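You operate a simulated robot arm through the tools that you are given. There is no shell and no other tool. Be economical: measure what you need, move in short steps, check, and stop when the job is done.

The job below is to be done with a simulated two-armed robot. You get a single attempt, and the scene is never put back.

## Task
Open the keep drawer.
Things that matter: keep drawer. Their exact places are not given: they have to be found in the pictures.

Only the result counts: the job must be done as asked and must still hold three seconds after the hand-in. Knocking over, shifting, dropping, spilling or breaking anything else fails it.

## Robot
Two 7-joint arms with two-finger parallel grippers on one trunk, on a base that drives. Base frame: it is fixed to the floor where the robot stands at the start and does not move with it; the origin is under the middle of the robot, x ahead of it, y to its left, z up. Lengths are in mm, angles in degrees, forces in N, time in s.
The left shoulder is at the start at [70, 163, 1145], the right one opposite. With the tool pointing down near the work surface each hand reaches from about 100 to 620 mm from the robot's upright axis, wherever it stands, measured 20 degrees to its own side. Places, roughly: keep drawer [1100, 100, 200]. Payload 3.43 kg a hand.
The TCP of each hand is the grasp point between the finger pads, 34 mm short of the fingertips. In the tool frame z runs along the fingers and y along their closing line. The gripper opens to 128 mm. The fingers are 24 mm wide and 12 mm thick; the gripper's body (48 by 130 mm) begins 96 mm behind the TCP.
Orientation is that of the tool frame in the base frame, as [roll, pitch, yaw] about the fixed x, y, z axes, in that order (R = Rz(yaw) Ry(pitch) Rx(roll)). With the fingers straight down and closing along the base's y, the tool's x points along the base's -x, its y along +y and its z along -z.

## Interface
- The arms move only by the tool move_arm. It takes "left_targets", "right_targets" or both (then of equal length, played together; a hand with none holds still); each is a list of rows, each a list of 7 numbers: the shift along the tool's x, y, z in mm, then the turn, a rotation vector about the tool's x, y, z in degrees, then the opening in per cent of the stroke, from 0 (shut) to 100 (fully open). In form: [[x, y, z, rx, ry, rz, jaw], ...]. A call has 1 to 8 rows; each row is the pose to reach, as a shift and turn from the pose commanded when the call began, along the tool's axes at that moment. Rows are played at 5 a second. More than 50 mm and 8.6 degrees between two rows, or a gripper value outside its range, and nothing of the call is played. Where a pose cannot be reached the arm comes as near as it can. A force on the tool above 40 N (or 10 N above the force at the start of the call, whichever is more), or a blocked arm, ends the call early, and 0.2 s more pass. Each finger travels about 153 mm/s and halts on what it meets, pressing with about 33 N; the grip force reading is that of the motor and also rises with nothing between the fingers. The clock runs only during rows and for 0.2 s after the last one: add rows that repeat a pose to give the fingers time. It gives the time, the measured TCP pose, the force on the tool (base axes), the opening and the grip force at its end, in the units of the frame above (readings bear some noise), and new pictures: "views" is both (left out), scene, wrist or none (wrist: the cameras of the hands that moved).
- Cameras (640 x 400 px; columns grow to the right, rows downward): "scene" is now at [112.4, 11.4, 1351.2]; the picture's right is [0.06, -1.00, 0.00], its down [-0.87, -0.05, -0.49] and it looks along [0.49, 0.03, -0.87] (base axes); focal length 253 px, centre (320, 200). "left" rides on the left gripper at [-36, 0, -98] in its tool frame; the picture's right is [0.00, -1.00, 0.00], its down [0.97, 0.00, -0.24] and it looks along [0.24, 0.00, 0.97] (tool axes); focal length 218 px, centre (320, 200). "right" rides on the right gripper at [-36, 0, -98] in its tool frame; the picture's right is [0.00, -1.00, 0.00], its down [0.97, 0.00, -0.24] and it looks along [0.24, 0.00, 0.97] (tool axes); focal length 218 px, centre (320, 200).
- move_column(by): slides the trunk up (or, below 0, down) by that many mm; the arms and the scene camera ride with it, the base frame stays. It gives what a move gives, with no picture.
- steer(legs): drives the robot by 1 to 6 legs, each [ahead, left, turn to the left] in mm, mm and degrees, along the robot's own axes; the way and the turn of a leg run together, so that a leg with both is an arc; at most 1500 mm and 180 degrees a leg. The arms and the cameras ride along, it lands a little off, and it stops where it bumps. It gives what a move gives, and a new picture of the scene camera.
- turn_head(pan, tilt): turns the head with the scene camera to pan (to the left, within 86 degrees either way) and tilt (down, from -29 to 69), counted from straight ahead of the robot. It gives what a move gives, and a new picture of the scene camera.
- point_at(camera, pixels): for up to 12 pixels [column, row] of the newest picture of that camera ("zoom" is the newest enlarged one), the place [x, y, z] in the base frame of the surface seen there, good to about 2 mm, but the place of the scene camera against the robot may be out by one fixed shift of up to 18 mm in any direction. The clock stands still meanwhile.
- zoom(camera, box): a new picture of the part [left, top, right, bottom] of that camera's present view, enlarged. The clock stands still meanwhile.
- close_job(): hands the job in; it is judged then, once.

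Keep the steps short. Do not move on a guess: measure, check each grasp and each placing, and mend mistakes. In all there are 80 turns and 170 pictures (those below and enlarged ones count). Leave the grippers open and the arms clear of the work at the hand-in unless told otherwise, and finish with a single line.

The tools are called after "Call:" as a command line: name --argument value ..., lists and objects as JSON in quotes. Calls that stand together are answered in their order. move_arm: Moves the arms, as the interface text tells. Its arguments: {"type":"object","properties":{"left_targets":{"type":"array","items":{"type":"array","items":{"type":"number"}}},"right_targets":{"type":"array","items":{"type":"array","items":{"type":"number"}}},"views":{"type":"string","enum":["both","scene","wrist","none"]}},"required":[]} The other tools are called the same way: move_column (by) slides the trunk up or down; steer (legs) drives the base; turn_head (pan, tilt) turns the head that bears the scene camera; point_at (camera, pixels) gives the place of the surface under pixels of a picture; zoom (camera, box) takes an enlarged picture of a part of a camera's view; close_job () hands the job in.

At the start:

```text
time: 0.0
left_position: [483.5, 194.5, 602.3]
left_tool_rot: [179.9, 0.0, -179.9]
left_force: [-0.7, -0.3, 0.1]
left_grip_width: 128.3
left_grip_force: 0.0
right_position: [405.8, -169.6, 536.9]
right_tool_rot: [180.0, -0.1, -180.0]
right_force: [-0.3, 0.5, 0.5]
right_grip_width: 128.0
right_grip_force: 0.1
trunk travel left (down, up): [-625.0, 315.0]
robot x, y, heading: [-0.1, 3.3, 0.1]
head pan, tilt: [3.4, 60.8]
```

scene: 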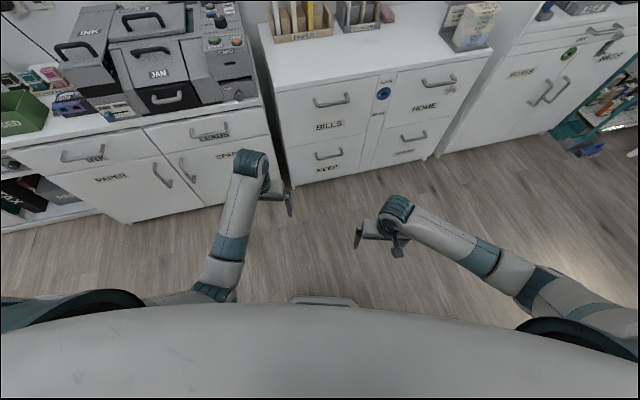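
right: 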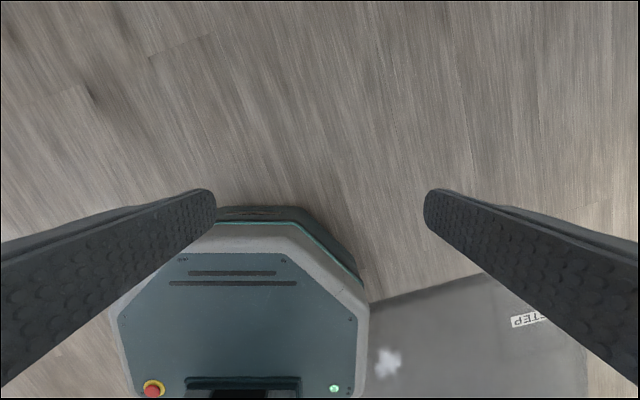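
left: 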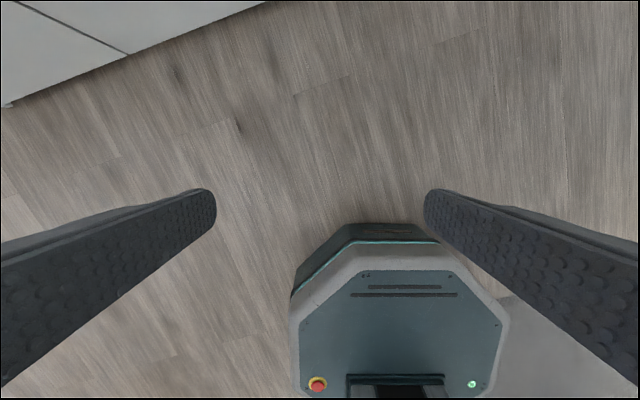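

The keep drawer is labelled "KEEP" near pixel (328,168), handle around (329,154). I zoom in on it.

Call:
zoom --camera "scene" --box '[250, 60, 470, 200]'

Call:
point_at --camera "scene" --pixels '[[316, 157], [329, 156], [342, 152], [329, 168], [292, 180], [365, 172], [430, 157], [331, 102], [300, 160], [355, 150]]'

```text
2.86 times, centred on (360, 130) of scene
```

zoom: 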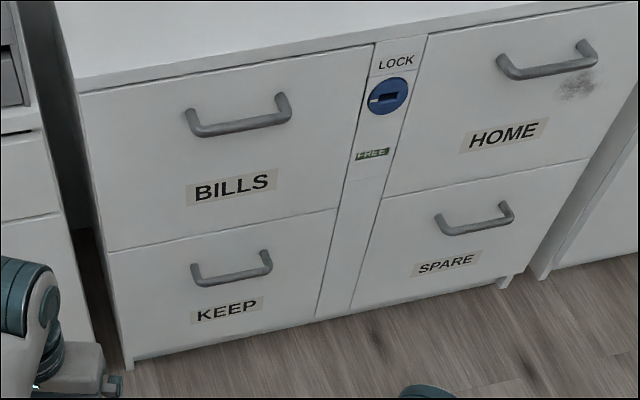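

```text
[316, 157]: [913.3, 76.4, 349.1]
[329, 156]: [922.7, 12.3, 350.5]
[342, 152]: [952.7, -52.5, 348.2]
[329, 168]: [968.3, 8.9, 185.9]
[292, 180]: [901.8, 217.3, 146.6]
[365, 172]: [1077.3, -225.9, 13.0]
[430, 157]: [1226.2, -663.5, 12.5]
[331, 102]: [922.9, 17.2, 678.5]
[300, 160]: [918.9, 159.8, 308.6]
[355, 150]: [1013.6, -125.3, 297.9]
```

The cabinet has a lock between the drawers with a "FREE" mark. I take a closer look at the lock and the handle.

Call:
zoom --camera "scene" --box '[360, 70, 410, 120]'

Call:
zoom --camera "scene" --box '[290, 130, 370, 190]'

Call:
point_at --camera "zoom" --pixels '[[200, 220], [300, 220], [320, 208], [440, 180], [320, 150], [200, 350], [440, 300], [320, 270], [200, 150], [430, 110]]'

```text
8.00 times, centred on (385, 95) of scene
```

zoom: 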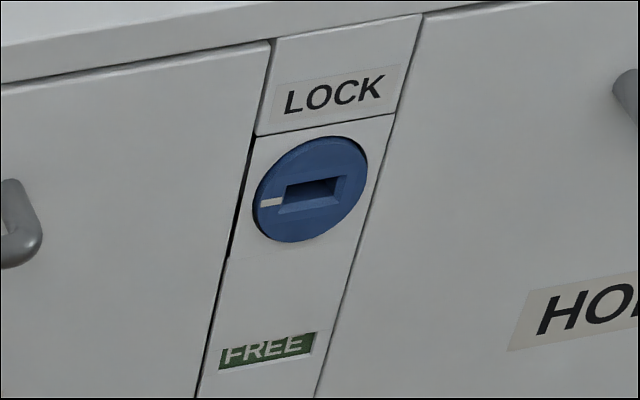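

```text
6.67 times, centred on (330, 160) of scene
```

zoom: 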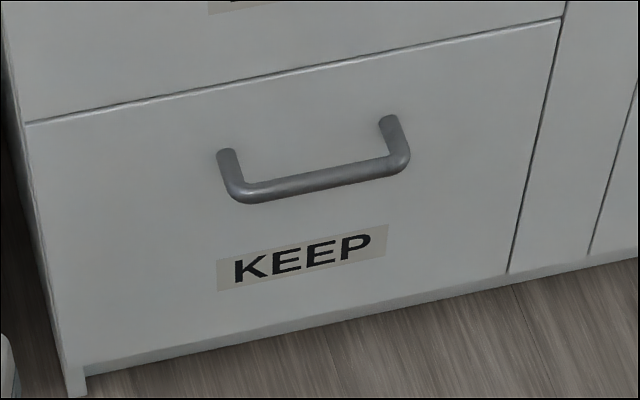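

```text
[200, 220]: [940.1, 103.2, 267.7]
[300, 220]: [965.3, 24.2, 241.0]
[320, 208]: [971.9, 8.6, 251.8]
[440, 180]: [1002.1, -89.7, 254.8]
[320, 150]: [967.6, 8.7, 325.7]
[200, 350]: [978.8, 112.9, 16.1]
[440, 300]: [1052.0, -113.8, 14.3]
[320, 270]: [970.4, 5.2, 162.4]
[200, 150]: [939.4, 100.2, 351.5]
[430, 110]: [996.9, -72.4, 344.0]
```

Call:
point_at --camera "zoom" --pixels '[[245, 193], [285, 186], [322, 180], [360, 173], [395, 165], [227, 155], [387, 121], [30, 122], [562, 20], [70, 370], [506, 272], [322, 187]]'

```text
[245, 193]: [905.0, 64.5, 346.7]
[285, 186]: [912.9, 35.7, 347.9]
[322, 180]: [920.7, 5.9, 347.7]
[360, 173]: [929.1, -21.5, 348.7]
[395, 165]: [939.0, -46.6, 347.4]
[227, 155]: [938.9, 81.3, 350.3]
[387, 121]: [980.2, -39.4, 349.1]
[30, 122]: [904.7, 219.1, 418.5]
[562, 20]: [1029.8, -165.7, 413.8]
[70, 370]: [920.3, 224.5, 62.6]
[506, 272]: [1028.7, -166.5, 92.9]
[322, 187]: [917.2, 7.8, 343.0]
```

The drawer face is turned about 18° to the robot. The handle bar is horizontal at about [921, 8, 347] and sits about 45 mm off the face. The lock shows FREE. Before driving I check the "STEP" plate by the base and the left cabinet.

Call:
point_at --camera "right" --pixels '[[380, 310], [470, 285], [530, 320], [470, 350], [580, 380], [240, 230], [240, 320], [600, 100]]'

Call:
point_at --camera "scene" --pixels '[[200, 190], [110, 215], [210, 135], [20, 230], [560, 120], [320, 299]]'

```text
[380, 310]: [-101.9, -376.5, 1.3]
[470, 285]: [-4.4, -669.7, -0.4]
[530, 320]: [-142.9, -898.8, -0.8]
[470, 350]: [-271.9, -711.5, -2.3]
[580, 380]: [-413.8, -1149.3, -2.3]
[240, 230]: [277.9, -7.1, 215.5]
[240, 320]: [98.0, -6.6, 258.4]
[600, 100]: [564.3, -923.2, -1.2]
```

```text
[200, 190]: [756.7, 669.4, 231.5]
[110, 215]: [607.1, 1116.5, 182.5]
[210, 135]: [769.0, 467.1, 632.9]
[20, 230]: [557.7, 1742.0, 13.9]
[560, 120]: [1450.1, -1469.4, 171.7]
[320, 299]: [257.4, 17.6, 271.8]
```

The "STEP" item is a flat mat. I raise the left hand out of the way and start pitching the right hand up towards horizontal.

Call:
move_arm --left_targets '[[0, 0, -40, 0, 0, 0, 100], [0, 0, -80, 0, 0, 0, 100], [0, 0, -120, 0, 0, 0, 100], [0, 0, -160, 0, 0, 0, 100], [0, 0, -200, 0, 0, 0, 100], [0, 0, -240, 0, 0, 0, 100], [0, 0, -250, 0, 0, 0, 100], [0, 0, -250, 0, 0, 0, 100]]' --right_targets '[[0, 0, -10, 0, -8, 0, 100], [0, 0, -20, 0, -16, 0, 100], [0, 0, -30, 0, -24, 0, 100], [0, 0, -40, 0, -32, 0, 100], [0, 0, -50, 0, -40, 0, 100], [0, 0, -60, 0, -48, 0, 100], [0, 0, -70, 0, -56, 0, 100], [0, 0, -80, 0, -64, 0, 100]]' --views "scene"

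```text
time: 1.8
left_position: [483.7, 195.9, 851.8]
left_tool_rot: [-180.0, 0.1, 180.0]
left_force: [0.1, 0.2, 0.2]
left_grip_width: 128.1
left_grip_force: 0.0
right_position: [407.4, -168.5, 617.2]
right_tool_rot: [-179.9, 64.1, -180.0]
right_force: [-0.3, -0.5, 0.0]
right_grip_width: 127.9
right_grip_force: 0.1
trunk travel left (down, up): [-625.0, 315.0]
robot x, y, heading: [-0.7, -5.6, 0.0]
head pan, tilt: [3.4, 60.8]
```

scene: 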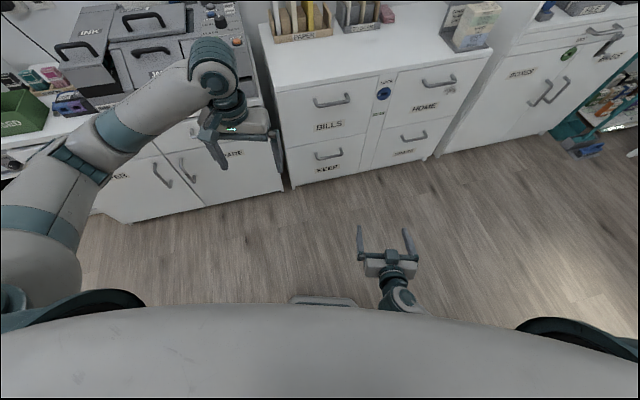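

The pitch works. I finish it to horizontal.

Call:
move_arm --right_targets '[[0, 0, 0, 0, -8, 0, 100], [0, 0, 0, 0, -16, 0, 100], [0, 0, 0, 0, -24, 0, 100], [0, 0, 0, 0, -26, 0, 100]]' --views "none"

Call:
move_arm --right_targets '[[0, 0, 0, 0, 0, 8, 100], [0, 0, 0, 0, 0, 16, 100], [0, 0, 0, 0, 0, 24, 100], [0, 0, 0, 0, 0, 32, 100], [0, 0, 0, 0, 0, 40, 100], [0, 0, 0, 0, 0, 48, 100], [0, 0, 0, 0, 0, 56, 100], [0, 0, 0, 0, 0, 60, 100]]' --views "none"

Call:
move_arm --right_targets '[[0, 0, 0, 0, 0, 8, 100], [0, 0, 0, 0, 0, 16, 100], [0, 0, 0, 0, 0, 24, 100], [0, 0, 0, 0, 0, 30, 100], [0, 0, 0, 0, 0, 30, 100]]'

```text
time: 2.8
left_position: [484.5, 194.5, 850.3]
left_tool_rot: [-180.0, 0.0, 180.0]
left_force: [-0.5, -0.1, 0.6]
left_grip_width: 128.0
left_grip_force: 0.0
right_position: [406.1, -170.1, 616.6]
right_tool_rot: [-7.4, 89.9, -7.3]
right_force: [0.1, 0.8, -0.2]
right_grip_width: 128.0
right_grip_force: 0.1
trunk travel left (down, up): [-625.0, 315.0]
robot x, y, heading: [0.4, -1.8, 0.2]
head pan, tilt: [3.4, 60.8]
```

```text
time: 4.6
left_position: [483.9, 194.3, 850.8]
left_tool_rot: [-180.0, 0.0, -179.9]
left_force: [-0.2, 0.5, 0.0]
left_grip_width: 127.7
left_grip_force: 0.0
right_position: [407.4, -169.4, 617.7]
right_tool_rot: [89.9, 33.9, 89.9]
right_force: [-1.1, 0.4, -0.3]
right_grip_width: 128.0
right_grip_force: 0.1
right hand out of reach, approached as far as the arm can: row 8
trunk travel left (down, up): [-625.0, 315.0]
robot x, y, heading: [1.2, -0.5, 0.0]
head pan, tilt: [3.4, 60.8]
```

```text
time: 5.8
left_position: [483.7, 195.4, 850.4]
left_tool_rot: [-179.9, 0.0, 180.0]
left_force: [-0.4, 0.4, -0.6]
left_grip_width: 128.1
left_grip_force: 0.0
right_position: [410.0, -164.3, 618.4]
right_tool_rot: [89.7, 30.5, 90.1]
right_force: [0.3, -0.2, -0.4]
right_grip_width: 128.0
right_grip_force: 0.2
right hand out of reach, approached as far as the arm can: row 1, 2, 3, 4, 5
trunk travel left (down, up): [-625.0, 315.0]
robot x, y, heading: [2.7, 1.0, -0.4]
head pan, tilt: [3.4, 60.8]
```

scene: 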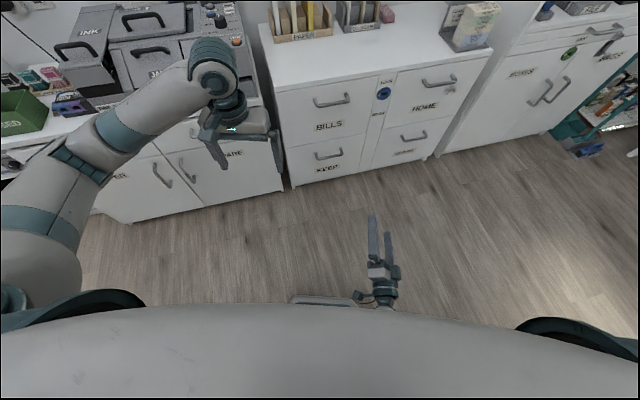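
right: 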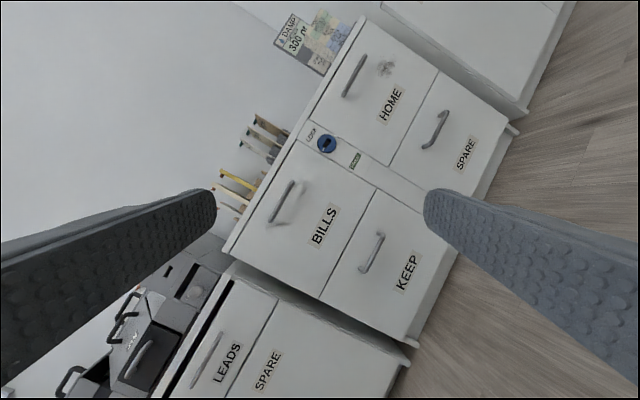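

The wrist stops at 60° of roll in this direction, so I roll the other way (the jaw works either way up).

Call:
move_arm --right_targets '[[0, 0, 0, 0, 0, -8, 100], [0, 0, 0, 0, 0, -16, 100], [0, 0, 0, 0, 0, -24, 100], [0, 0, 0, 0, 0, -32, 100], [0, 0, 0, 0, 0, -40, 100], [0, 0, 0, 0, 0, -48, 100], [0, 0, 0, 0, 0, -56, 100], [0, 0, 0, 0, 0, -64, 100]]' --views "none"

Call:
move_arm --right_targets '[[0, 0, 0, 0, 0, -8, 100], [0, 0, 0, 0, 0, -16, 100], [0, 0, 0, 0, 0, -24, 100], [0, 0, 0, 0, 0, -32, 100], [0, 0, 0, 0, 0, -40, 100], [0, 0, 0, 0, 0, -48, 100], [0, 0, 0, 0, 0, -56, 100], [0, 0, 0, 0, 0, -64, 100]]' --views "none"

```text
time: 7.6
left_position: [482.8, 194.0, 850.9]
left_tool_rot: [-180.0, -0.1, 179.9]
left_force: [0.6, 1.1, -0.3]
left_grip_width: 128.0
left_grip_force: 0.1
right_position: [408.6, -163.6, 619.6]
right_tool_rot: [-86.5, 85.4, -86.3]
right_force: [0.0, -0.4, -0.2]
right_grip_width: 128.1
right_grip_force: 0.1
trunk travel left (down, up): [-625.0, 315.0]
robot x, y, heading: [1.9, -1.6, 0.1]
head pan, tilt: [3.4, 60.8]
```

```text
time: 9.4
left_position: [484.6, 194.3, 851.3]
left_tool_rot: [-180.0, 0.0, -180.0]
left_force: [0.7, -0.2, 0.6]
left_grip_width: 127.8
left_grip_force: 0.0
right_position: [408.9, -164.5, 619.4]
right_tool_rot: [-89.7, 21.4, -89.7]
right_force: [0.1, 0.6, 0.0]
right_grip_width: 128.0
right_grip_force: 0.1
trunk travel left (down, up): [-625.0, 315.0]
robot x, y, heading: [2.8, -4.0, 0.0]
head pan, tilt: [3.4, 60.8]
```

Good: it is free on this side. The remaining 21.4° of roll comes next.

Call:
move_arm --right_targets '[[0, 0, 0, 0, 0, -8, 100], [0, 0, 0, 0, 0, -16, 100], [0, 0, 0, 0, 0, -21.4, 100], [0, 0, 0, 0, 0, -21.4, 100]]' --views "none"

Call:
move_column --by -270

Call:
steer --legs '[[0, 0, 18]]'

```text
time: 10.4
left_position: [484.1, 194.7, 850.5]
left_tool_rot: [179.9, 0.0, -180.0]
left_force: [0.0, -0.3, 0.1]
left_grip_width: 128.0
left_grip_force: 0.2
right_position: [408.5, -163.2, 618.8]
right_tool_rot: [-89.7, 0.0, -89.8]
right_force: [0.7, -0.1, 0.0]
right_grip_width: 128.1
right_grip_force: 0.1
trunk travel left (down, up): [-625.0, 315.0]
robot x, y, heading: [0.2, -0.8, -0.0]
head pan, tilt: [3.4, 60.8]
```

```text
time: 13.2
left_position: [483.5, 194.6, 581.0]
left_tool_rot: [-180.0, 0.0, -179.9]
left_force: [-0.1, -0.4, 0.3]
left_grip_width: 127.9
left_grip_force: 0.0
right_position: [409.1, -164.3, 349.5]
right_tool_rot: [-89.7, 0.1, -89.8]
right_force: [-0.2, 0.3, -0.4]
right_grip_width: 128.3
right_grip_force: 0.1
trunk travel left (down, up): [-355.0, 585.0]
robot x, y, heading: [0.3, 0.7, -0.0]
head pan, tilt: [3.4, 60.8]
```

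```text
time: 14.5
left_position: [402.2, 332.2, 581.1]
left_tool_rot: [-179.9, 0.1, -162.3]
left_force: [0.1, 0.7, -0.8]
left_grip_width: 127.9
left_grip_force: 0.1
right_position: [439.2, -30.9, 349.0]
right_tool_rot: [-89.7, 0.1, -72.0]
right_force: [0.0, 0.1, 0.2]
right_grip_width: 127.7
right_grip_force: 0.1
trunk travel left (down, up): [-355.0, 585.0]
robot x, y, heading: [2.1, 1.2, 17.5]
head pan, tilt: [3.4, 60.8]
```

scene: 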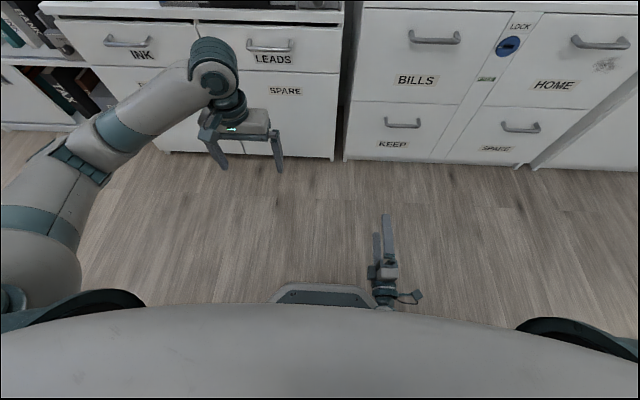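

The face now looks square to the robot. I measure the handle from both the scene and the right wrist camera.

Call:
point_at --camera "scene" --pixels '[[388, 125], [402, 126], [417, 127], [402, 150], [350, 140], [440, 140], [430, 115], [360, 115]]'

Call:
zoom --camera "right" --box '[0, 0, 640, 400]'

```text
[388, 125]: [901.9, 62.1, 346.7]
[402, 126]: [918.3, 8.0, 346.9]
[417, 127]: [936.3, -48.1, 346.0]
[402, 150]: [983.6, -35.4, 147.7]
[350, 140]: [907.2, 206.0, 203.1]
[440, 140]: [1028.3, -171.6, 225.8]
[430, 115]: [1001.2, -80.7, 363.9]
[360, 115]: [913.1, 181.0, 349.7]
```

```text
1.00 times, centred on (320, 200) of right
```

zoom: 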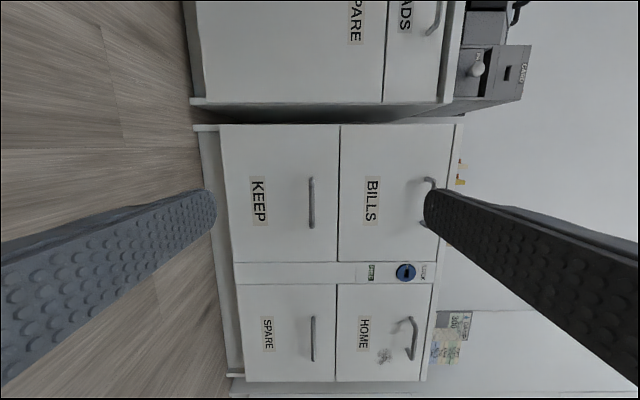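

Call:
point_at --camera "right" --pixels '[[311, 184], [311, 203], [311, 222], [290, 150], [290, 240], [330, 150], [330, 240]]'

```text
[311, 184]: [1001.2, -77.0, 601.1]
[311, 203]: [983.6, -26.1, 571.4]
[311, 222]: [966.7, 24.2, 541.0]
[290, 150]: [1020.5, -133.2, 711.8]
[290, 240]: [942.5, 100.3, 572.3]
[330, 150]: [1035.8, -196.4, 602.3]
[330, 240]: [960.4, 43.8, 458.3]
```

Those came from the older wrist picture, so I use the newest enlarged one instead.

Call:
point_at --camera "zoom" --pixels '[[311, 184], [311, 203], [311, 222], [290, 150], [290, 240], [330, 150], [330, 240], [312, 180], [312, 225]]'

```text
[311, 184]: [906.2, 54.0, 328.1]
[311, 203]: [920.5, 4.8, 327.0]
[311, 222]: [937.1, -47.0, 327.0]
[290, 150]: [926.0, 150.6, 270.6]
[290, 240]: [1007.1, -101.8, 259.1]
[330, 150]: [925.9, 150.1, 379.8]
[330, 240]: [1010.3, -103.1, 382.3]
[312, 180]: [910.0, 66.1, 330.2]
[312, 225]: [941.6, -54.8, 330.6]
```

The wrist camera gives the handle at about [921, 4, 329]. I pull the left hand back for clearance, then drive 280 ahead and 110 to the right.

Call:
move_arm --left_targets '[[40, 0, 0, 0, 0, 0, 100], [80, 0, 0, 0, 0, 0, 100], [120, 0, 0, 0, 0, 0, 100], [150, 0, 0, 0, 0, 0, 100]]' --views "none"

Call:
steer --legs '[[280, -110, 0]]'

Call:
zoom --camera "right" --box '[0, 0, 640, 400]'

```text
time: 15.5
left_position: [294.4, 296.3, 575.9]
left_tool_rot: [180.0, 0.0, -162.3]
left_force: [0.3, 0.0, 1.0]
left_grip_width: 128.0
left_grip_force: 0.1
left hand out of reach, approached as far as the arm can: row 3, 4
right_position: [439.0, -31.6, 348.8]
right_tool_rot: [-89.6, 0.1, -72.0]
right_force: [0.0, -0.2, 0.2]
right_grip_width: 128.1
right_grip_force: 0.0
trunk travel left (down, up): [-355.0, 585.0]
robot x, y, heading: [-0.2, -0.9, 18.0]
head pan, tilt: [3.4, 60.8]
```

```text
time: 17.6
left_position: [592.6, 275.4, 575.1]
left_tool_rot: [179.9, 0.0, -162.1]
left_force: [0.8, -0.5, -0.3]
left_grip_width: 127.9
left_grip_force: 0.0
right_position: [737.7, -51.5, 349.9]
right_tool_rot: [-89.8, 0.1, -71.7]
right_force: [0.7, 0.0, -1.0]
right_grip_width: 127.7
right_grip_force: 0.0
trunk travel left (down, up): [-355.0, 585.0]
robot x, y, heading: [300.9, -20.2, 17.9]
head pan, tilt: [3.4, 60.8]
```

scene: 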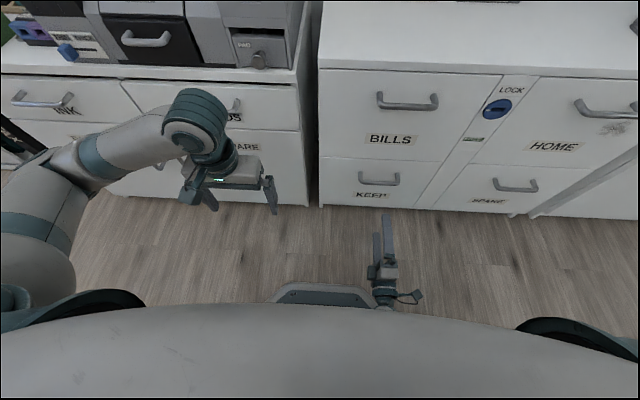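

```text
1.00 times, centred on (320, 200) of right
```

zoom: 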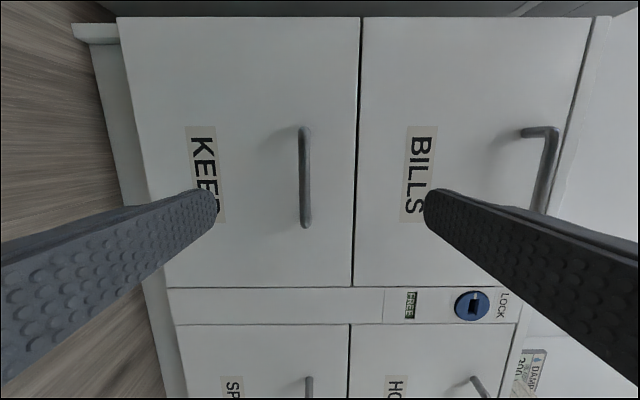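

Call:
point_at --camera "zoom" --pixels '[[305, 135], [305, 155], [305, 180], [305, 205], [305, 220], [301, 180], [310, 180], [250, 180], [340, 180]]'

```text
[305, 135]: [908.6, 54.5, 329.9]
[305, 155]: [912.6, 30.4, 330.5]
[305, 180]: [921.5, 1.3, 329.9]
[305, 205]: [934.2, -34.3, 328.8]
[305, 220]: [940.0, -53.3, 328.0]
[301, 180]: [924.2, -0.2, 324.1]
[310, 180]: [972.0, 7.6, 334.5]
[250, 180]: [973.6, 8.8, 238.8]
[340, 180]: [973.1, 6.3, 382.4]
```

Handle centre is about [924, 1, 329]. In tool axes it is 8 in x, 21 down and 196 ahead. I go part of the way first and check.

Call:
move_arm --right_targets '[[4, 10, 30, 0, 0, 0, 80], [8, 21, 60, 0, 0, 0, 60], [8, 21, 90, 0, 0, 0, 50], [8, 21, 120, 0, 0, 0, 50], [8, 21, 140, 0, 0, 0, 50], [8, 21, 140, 0, 0, 0, 50]]' --views "wrist"

```text
time: 19.0
left_position: [592.9, 274.1, 575.7]
left_tool_rot: [-180.0, -0.1, -162.2]
left_force: [-0.2, 0.0, 0.2]
left_grip_width: 128.1
left_grip_force: 0.1
right_position: [873.5, -16.5, 329.4]
right_tool_rot: [-89.7, 0.1, -71.8]
right_force: [-0.3, -0.3, -0.2]
right_grip_width: 63.9
right_grip_force: 0.0
trunk travel left (down, up): [-355.0, 585.0]
robot x, y, heading: [298.1, -20.5, 18.0]
head pan, tilt: [3.4, 60.8]
```

right: 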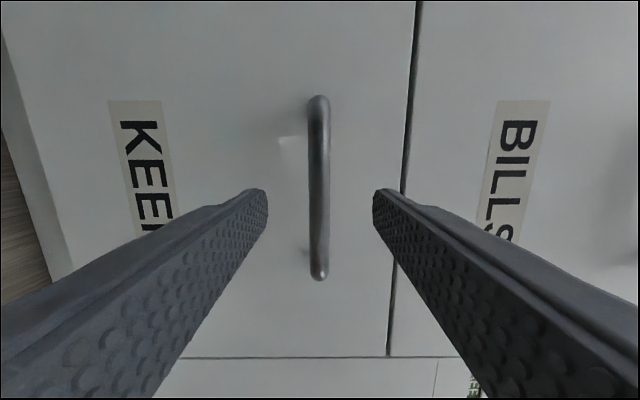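

The handle is centred between the fingers. I advance 53 mm and close.

Call:
move_arm --right_targets '[[0, 0, 25, 0, 0, 0, 50], [0, 0, 45, 0, 0, 0, 50], [0, 0, 53, 0, 0, 0, 50], [0, 0, 53, 0, 0, 0, 25], [0, 0, 53, 0, 0, 0, 5], [0, 0, 53, 0, 0, 0, 0], [0, 0, 53, 0, 0, 0, 0]]' --views "wrist"

```text
time: 20.6
left_position: [592.9, 276.3, 576.3]
left_tool_rot: [179.9, 0.0, -162.2]
left_force: [-0.8, 0.4, 1.4]
left_grip_width: 127.7
left_grip_force: 0.1
right_position: [922.6, 1.7, 329.9]
right_tool_rot: [-89.8, 0.1, -71.8]
right_force: [2.3, -0.4, -4.5]
right_grip_width: 15.8
right_grip_force: 45.0
trunk travel left (down, up): [-355.0, 585.0]
robot x, y, heading: [299.1, -22.4, 17.9]
head pan, tilt: [3.4, 60.8]
```

right: 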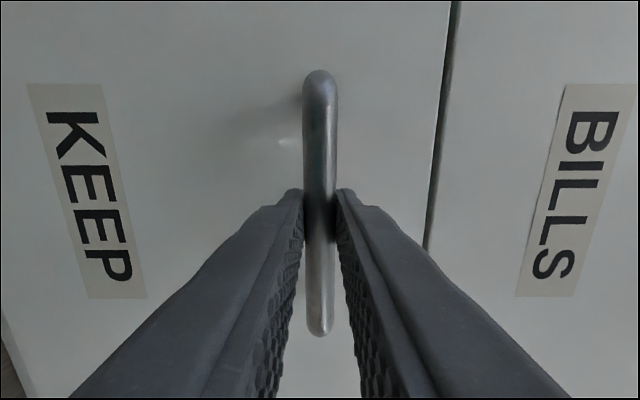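

The jaw holds the bar (15.8 mm wide, 45 N). I pull back gently.

Call:
move_arm --right_targets '[[0, 0, -10, 0, 0, 0, 0], [0, 0, -25, 0, 0, 0, 0], [0, 0, -40, 0, 0, 0, 0], [0, 0, -60, 0, 0, 0, 0], [0, 0, -80, 0, 0, 0, 0], [0, 0, -80, 0, 0, 0, 0]]'

```text
time: 22.0
left_position: [593.5, 274.9, 575.0]
left_tool_rot: [180.0, -0.1, -162.0]
left_force: [1.5, 0.1, 0.1]
left_grip_width: 128.0
left_grip_force: 0.0
right_position: [846.4, -25.3, 329.3]
right_tool_rot: [-89.7, 0.0, -72.0]
right_force: [-1.0, -8.5, 0.0]
right_grip_width: 15.6
right_grip_force: 45.0
trunk travel left (down, up): [-355.0, 585.0]
robot x, y, heading: [298.7, -23.6, 18.0]
head pan, tilt: [3.4, 60.8]
```

scene: 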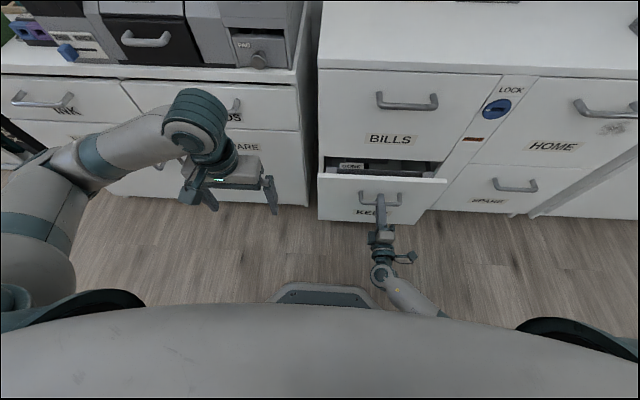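
right: 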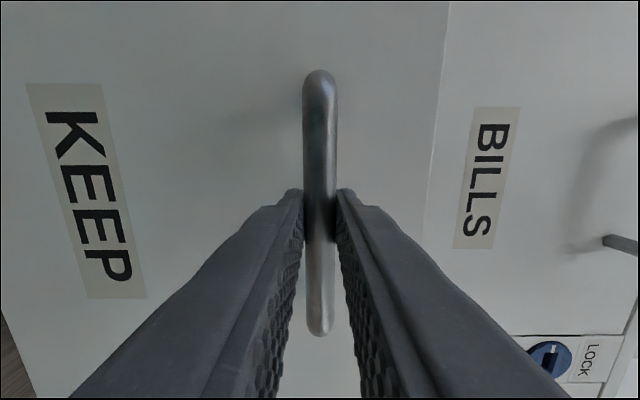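

The drawer is opening smoothly, with about 80 mm out. I pull further.

Call:
move_arm --right_targets '[[0, 0, -20, 0, 0, 0, 0], [0, 0, -40, 0, 0, 0, 0], [0, 0, -60, 0, 0, 0, 0], [0, 0, -80, 0, 0, 0, 0], [0, 0, -100, 0, 0, 0, 0], [0, 0, -100, 0, 0, 0, 0]]' --views "scene"

```text
time: 23.4
left_position: [592.2, 276.4, 575.4]
left_tool_rot: [-180.0, -0.1, -162.0]
left_force: [0.4, 0.7, -0.7]
left_grip_width: 128.0
left_grip_force: 0.0
right_position: [754.0, -55.4, 329.0]
right_tool_rot: [-89.6, 0.0, -71.9]
right_force: [3.1, -14.0, 8.2]
right_grip_width: 15.8
right_grip_force: 44.8
trunk travel left (down, up): [-355.0, 585.0]
robot x, y, heading: [294.9, -18.1, 18.0]
head pan, tilt: [3.4, 60.8]
```

scene: 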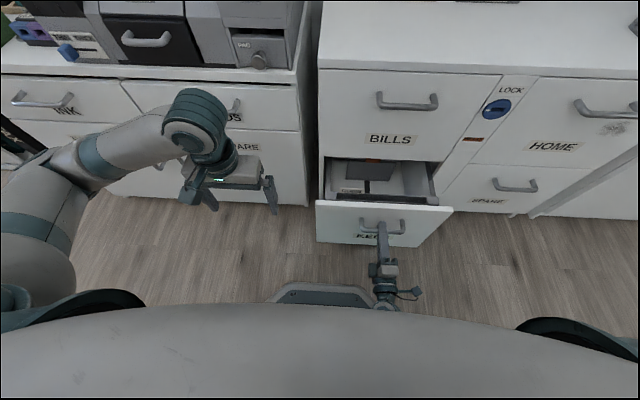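

About 177 mm is out. I keep pulling towards the stop, driving the base back 60 mm first to keep room.

Call:
steer --legs '[[-70, 0, 0]]'

```text
time: 24.4
left_position: [524.7, 253.4, 576.1]
left_tool_rot: [180.0, -0.1, -162.0]
left_force: [-0.3, -0.3, 0.3]
left_grip_width: 128.0
left_grip_force: 0.0
right_position: [686.0, -76.5, 328.0]
right_tool_rot: [-89.5, 0.1, -71.9]
right_force: [6.9, -18.4, 12.7]
right_grip_width: 15.9
right_grip_force: 45.4
trunk travel left (down, up): [-355.0, 585.0]
robot x, y, heading: [235.1, -43.0, 18.0]
head pan, tilt: [3.4, 60.8]
```

scene: 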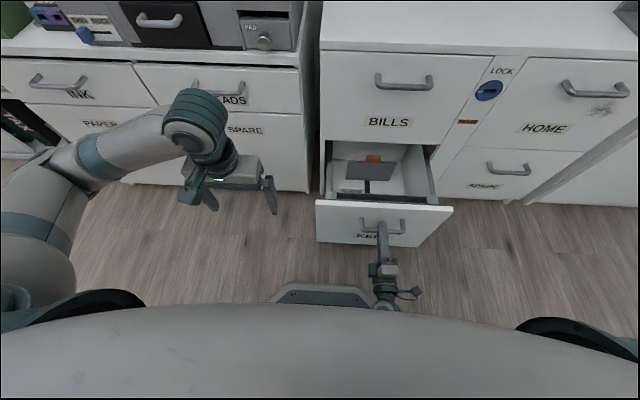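

About 249 mm is out, and the side load is growing to about 19 N towards tool +x. I ease that way slightly while pulling on.

Call:
move_arm --right_targets '[[3, -1, -5, 0, 0, 0, 0], [4, -2, -20, 0, 0, 0, 0], [5, -2, -35, 0, 0, 0, 0], [6, -2, -50, 0, 0, 0, 0], [6, -2, -65, 0, 0, 0, 0], [6, -2, -65, 0, 0, 0, 0]]' --views "scene"

```text
time: 25.8
left_position: [525.8, 253.1, 575.8]
left_tool_rot: [179.9, -0.2, -161.9]
left_force: [0.9, 0.0, 0.4]
left_grip_width: 127.7
left_grip_force: 0.1
right_position: [624.4, -98.9, 329.5]
right_tool_rot: [-89.7, 0.0, -71.6]
right_force: [-12.0, 32.5, -6.1]
right_grip_width: 16.1
right_grip_force: 45.3
trunk travel left (down, up): [-355.0, 585.0]
robot x, y, heading: [233.4, -42.4, 18.1]
head pan, tilt: [3.4, 60.8]
```

scene: 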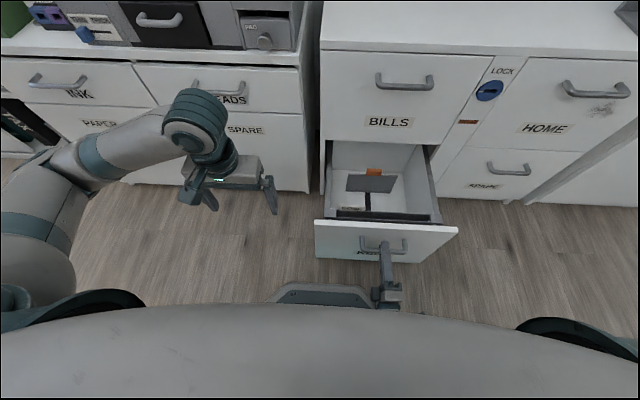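

About 314 mm is out. I ease the side load back, then drive back to look for the stop.

Call:
move_arm --right_targets '[[-2, 0, 0, 0, 0, 0, 0], [-3.5, 0, 0, 0, 0, 0, 0], [-3.5, 0, 0, 0, 0, 0, 0]]' --views "none"

Call:
steer --legs '[[-50, 0, 0]]'

```text
time: 26.6
left_position: [526.6, 253.1, 574.9]
left_tool_rot: [-179.9, -0.2, -162.1]
left_force: [-0.2, 0.4, -0.7]
left_grip_width: 128.0
left_grip_force: 0.0
right_position: [625.2, -100.6, 328.4]
right_tool_rot: [-89.7, 0.1, -72.0]
right_force: [-6.5, 11.6, -5.3]
right_grip_width: 15.7
right_grip_force: 45.0
trunk travel left (down, up): [-355.0, 585.0]
robot x, y, heading: [232.1, -47.5, 17.8]
head pan, tilt: [3.4, 60.8]
```

```text
time: 27.5
left_position: [480.3, 238.6, 576.2]
left_tool_rot: [180.0, -0.1, -162.1]
left_force: [1.1, 1.1, 0.2]
left_grip_width: 127.8
left_grip_force: 0.0
right_position: [579.6, -115.0, 329.0]
right_tool_rot: [-89.7, 0.0, -72.0]
right_force: [0.6, 0.5, -9.9]
right_grip_width: 15.6
right_grip_force: 44.9
trunk travel left (down, up): [-355.0, 585.0]
robot x, y, heading: [184.5, -61.3, 18.1]
head pan, tilt: [3.4, 60.8]
```

scene: 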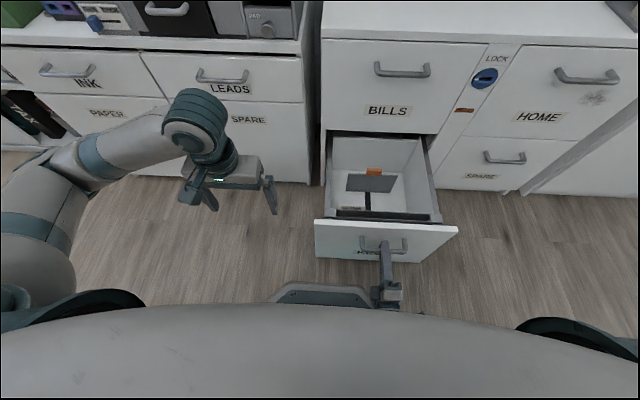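

About 362 mm is out with no end stop yet. I try one more short drive back.

Call:
steer --legs '[[-40, 0, 0]]'

```text
time: 28.4
left_position: [452.1, 229.8, 575.1]
left_tool_rot: [180.0, -0.1, -162.1]
left_force: [-0.4, -0.1, -0.2]
left_grip_width: 128.0
left_grip_force: 0.1
right_position: [554.5, -122.7, 328.9]
right_tool_rot: [-89.7, 0.0, -72.1]
right_force: [-0.9, 0.2, 1.5]
right_grip_width: 15.6
right_grip_force: 45.1
trunk travel left (down, up): [-355.0, 585.0]
robot x, y, heading: [155.7, -70.9, 17.9]
head pan, tilt: [3.4, 60.8]
stopped in leg 1: the force on the tool passed its limit (the readings are from after the stop); the commanded pose is now the measured one
```

scene: 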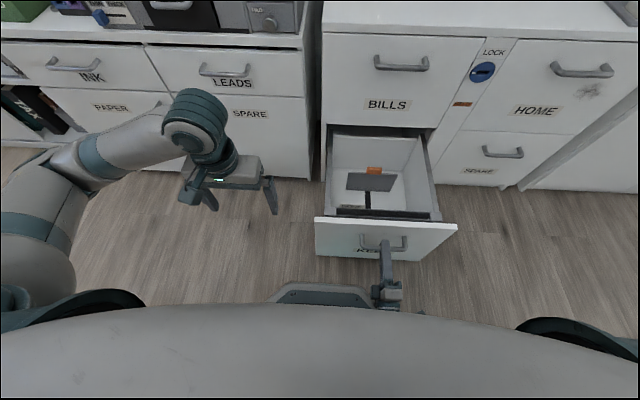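

The drawer hit its end stop at about 388 mm out. I release the handle.

Call:
move_arm --right_targets '[[0, 0, 0, 0, 0, 0, 20], [0, 0, 0, 0, 0, 0, 50], [0, 0, 0, 0, 0, 0, 70], [0, 0, 0, 0, 0, 0, 70]]' --views "wrist"

Call:
steer --legs '[[-200, 0, 0]]'

```text
time: 29.4
left_position: [450.6, 230.2, 575.0]
left_tool_rot: [180.0, -0.2, -162.0]
left_force: [-0.1, 0.6, -0.4]
left_grip_width: 127.9
left_grip_force: 0.0
right_position: [555.0, -122.9, 329.2]
right_tool_rot: [-89.7, -0.1, -72.2]
right_force: [0.4, -0.6, 0.2]
right_grip_width: 89.7
right_grip_force: 0.0
trunk travel left (down, up): [-355.0, 585.0]
robot x, y, heading: [158.0, -66.3, 17.9]
head pan, tilt: [3.4, 60.8]
```

right: 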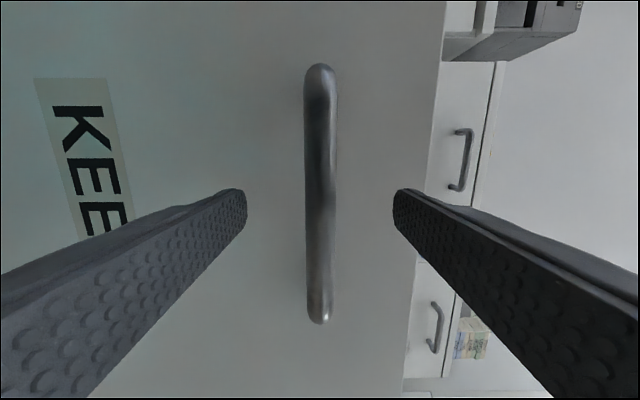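

```text
time: 31.0
left_position: [260.2, 166.8, 575.8]
left_tool_rot: [180.0, 0.0, -162.1]
left_force: [-0.3, 0.2, 0.9]
left_grip_width: 128.0
left_grip_force: 0.1
right_position: [363.6, -185.7, 329.5]
right_tool_rot: [-89.7, -0.1, -72.1]
right_force: [-0.2, 0.1, -0.3]
right_grip_width: 89.7
right_grip_force: 0.0
trunk travel left (down, up): [-355.0, 585.0]
robot x, y, heading: [-33.8, -129.2, 17.7]
head pan, tilt: [3.4, 60.8]
```

scene: 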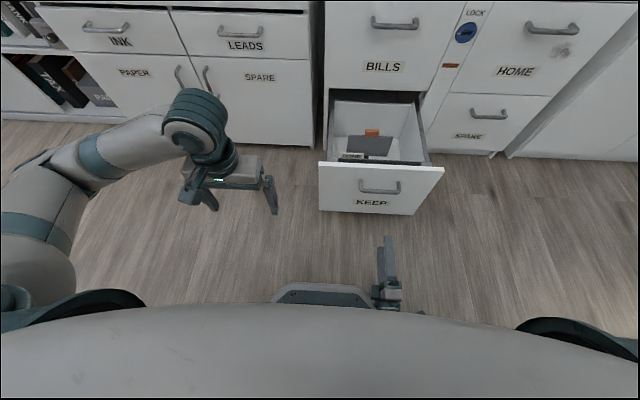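

The hand is clear. I check that the drawer stays out, opening the gripper fully.

Call:
move_arm --right_targets '[[0, 0, 0, 0, 0, 0, 100], [0, 0, 0, 0, 0, 0, 100], [0, 0, 0, 0, 0, 0, 100], [0, 0, 0, 0, 0, 0, 100], [0, 0, 0, 0, 0, 0, 100], [0, 0, 0, 0, 0, 0, 100], [0, 0, 0, 0, 0, 0, 100], [0, 0, 0, 0, 0, 0, 100]]' --views "scene"

Call:
point_at --camera "scene" --pixels '[[379, 191], [379, 190]]'

```text
time: 32.8
left_position: [260.3, 167.9, 576.0]
left_tool_rot: [-180.0, -0.1, -162.1]
left_force: [0.1, -0.4, -0.6]
left_grip_width: 128.0
left_grip_force: 0.0
right_position: [363.2, -186.7, 328.9]
right_tool_rot: [-89.8, 0.0, -72.1]
right_force: [-0.8, 0.3, 0.0]
right_grip_width: 127.7
right_grip_force: 0.0
trunk travel left (down, up): [-355.0, 585.0]
robot x, y, heading: [-32.9, -132.3, 17.9]
head pan, tilt: [3.4, 60.8]
```

scene: 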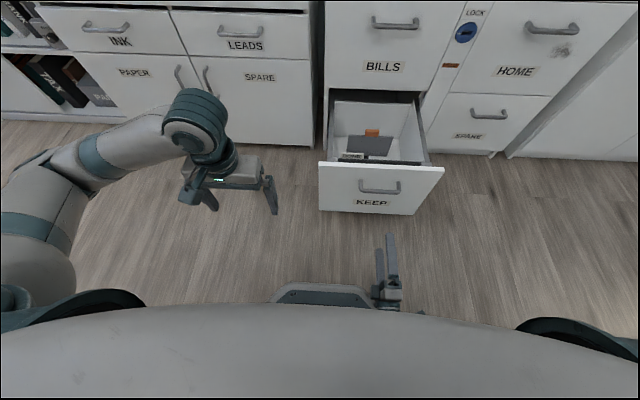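

```text
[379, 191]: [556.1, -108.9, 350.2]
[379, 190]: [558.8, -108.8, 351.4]
```

The drawer is stable: its handle is still at x of about 556. I hand the job in.

Call:
close_job

```text
The job is handed in.
```

The keep drawer is open to its end stop, about 388 mm out, and it stayed there after release, with both grippers open and clear.
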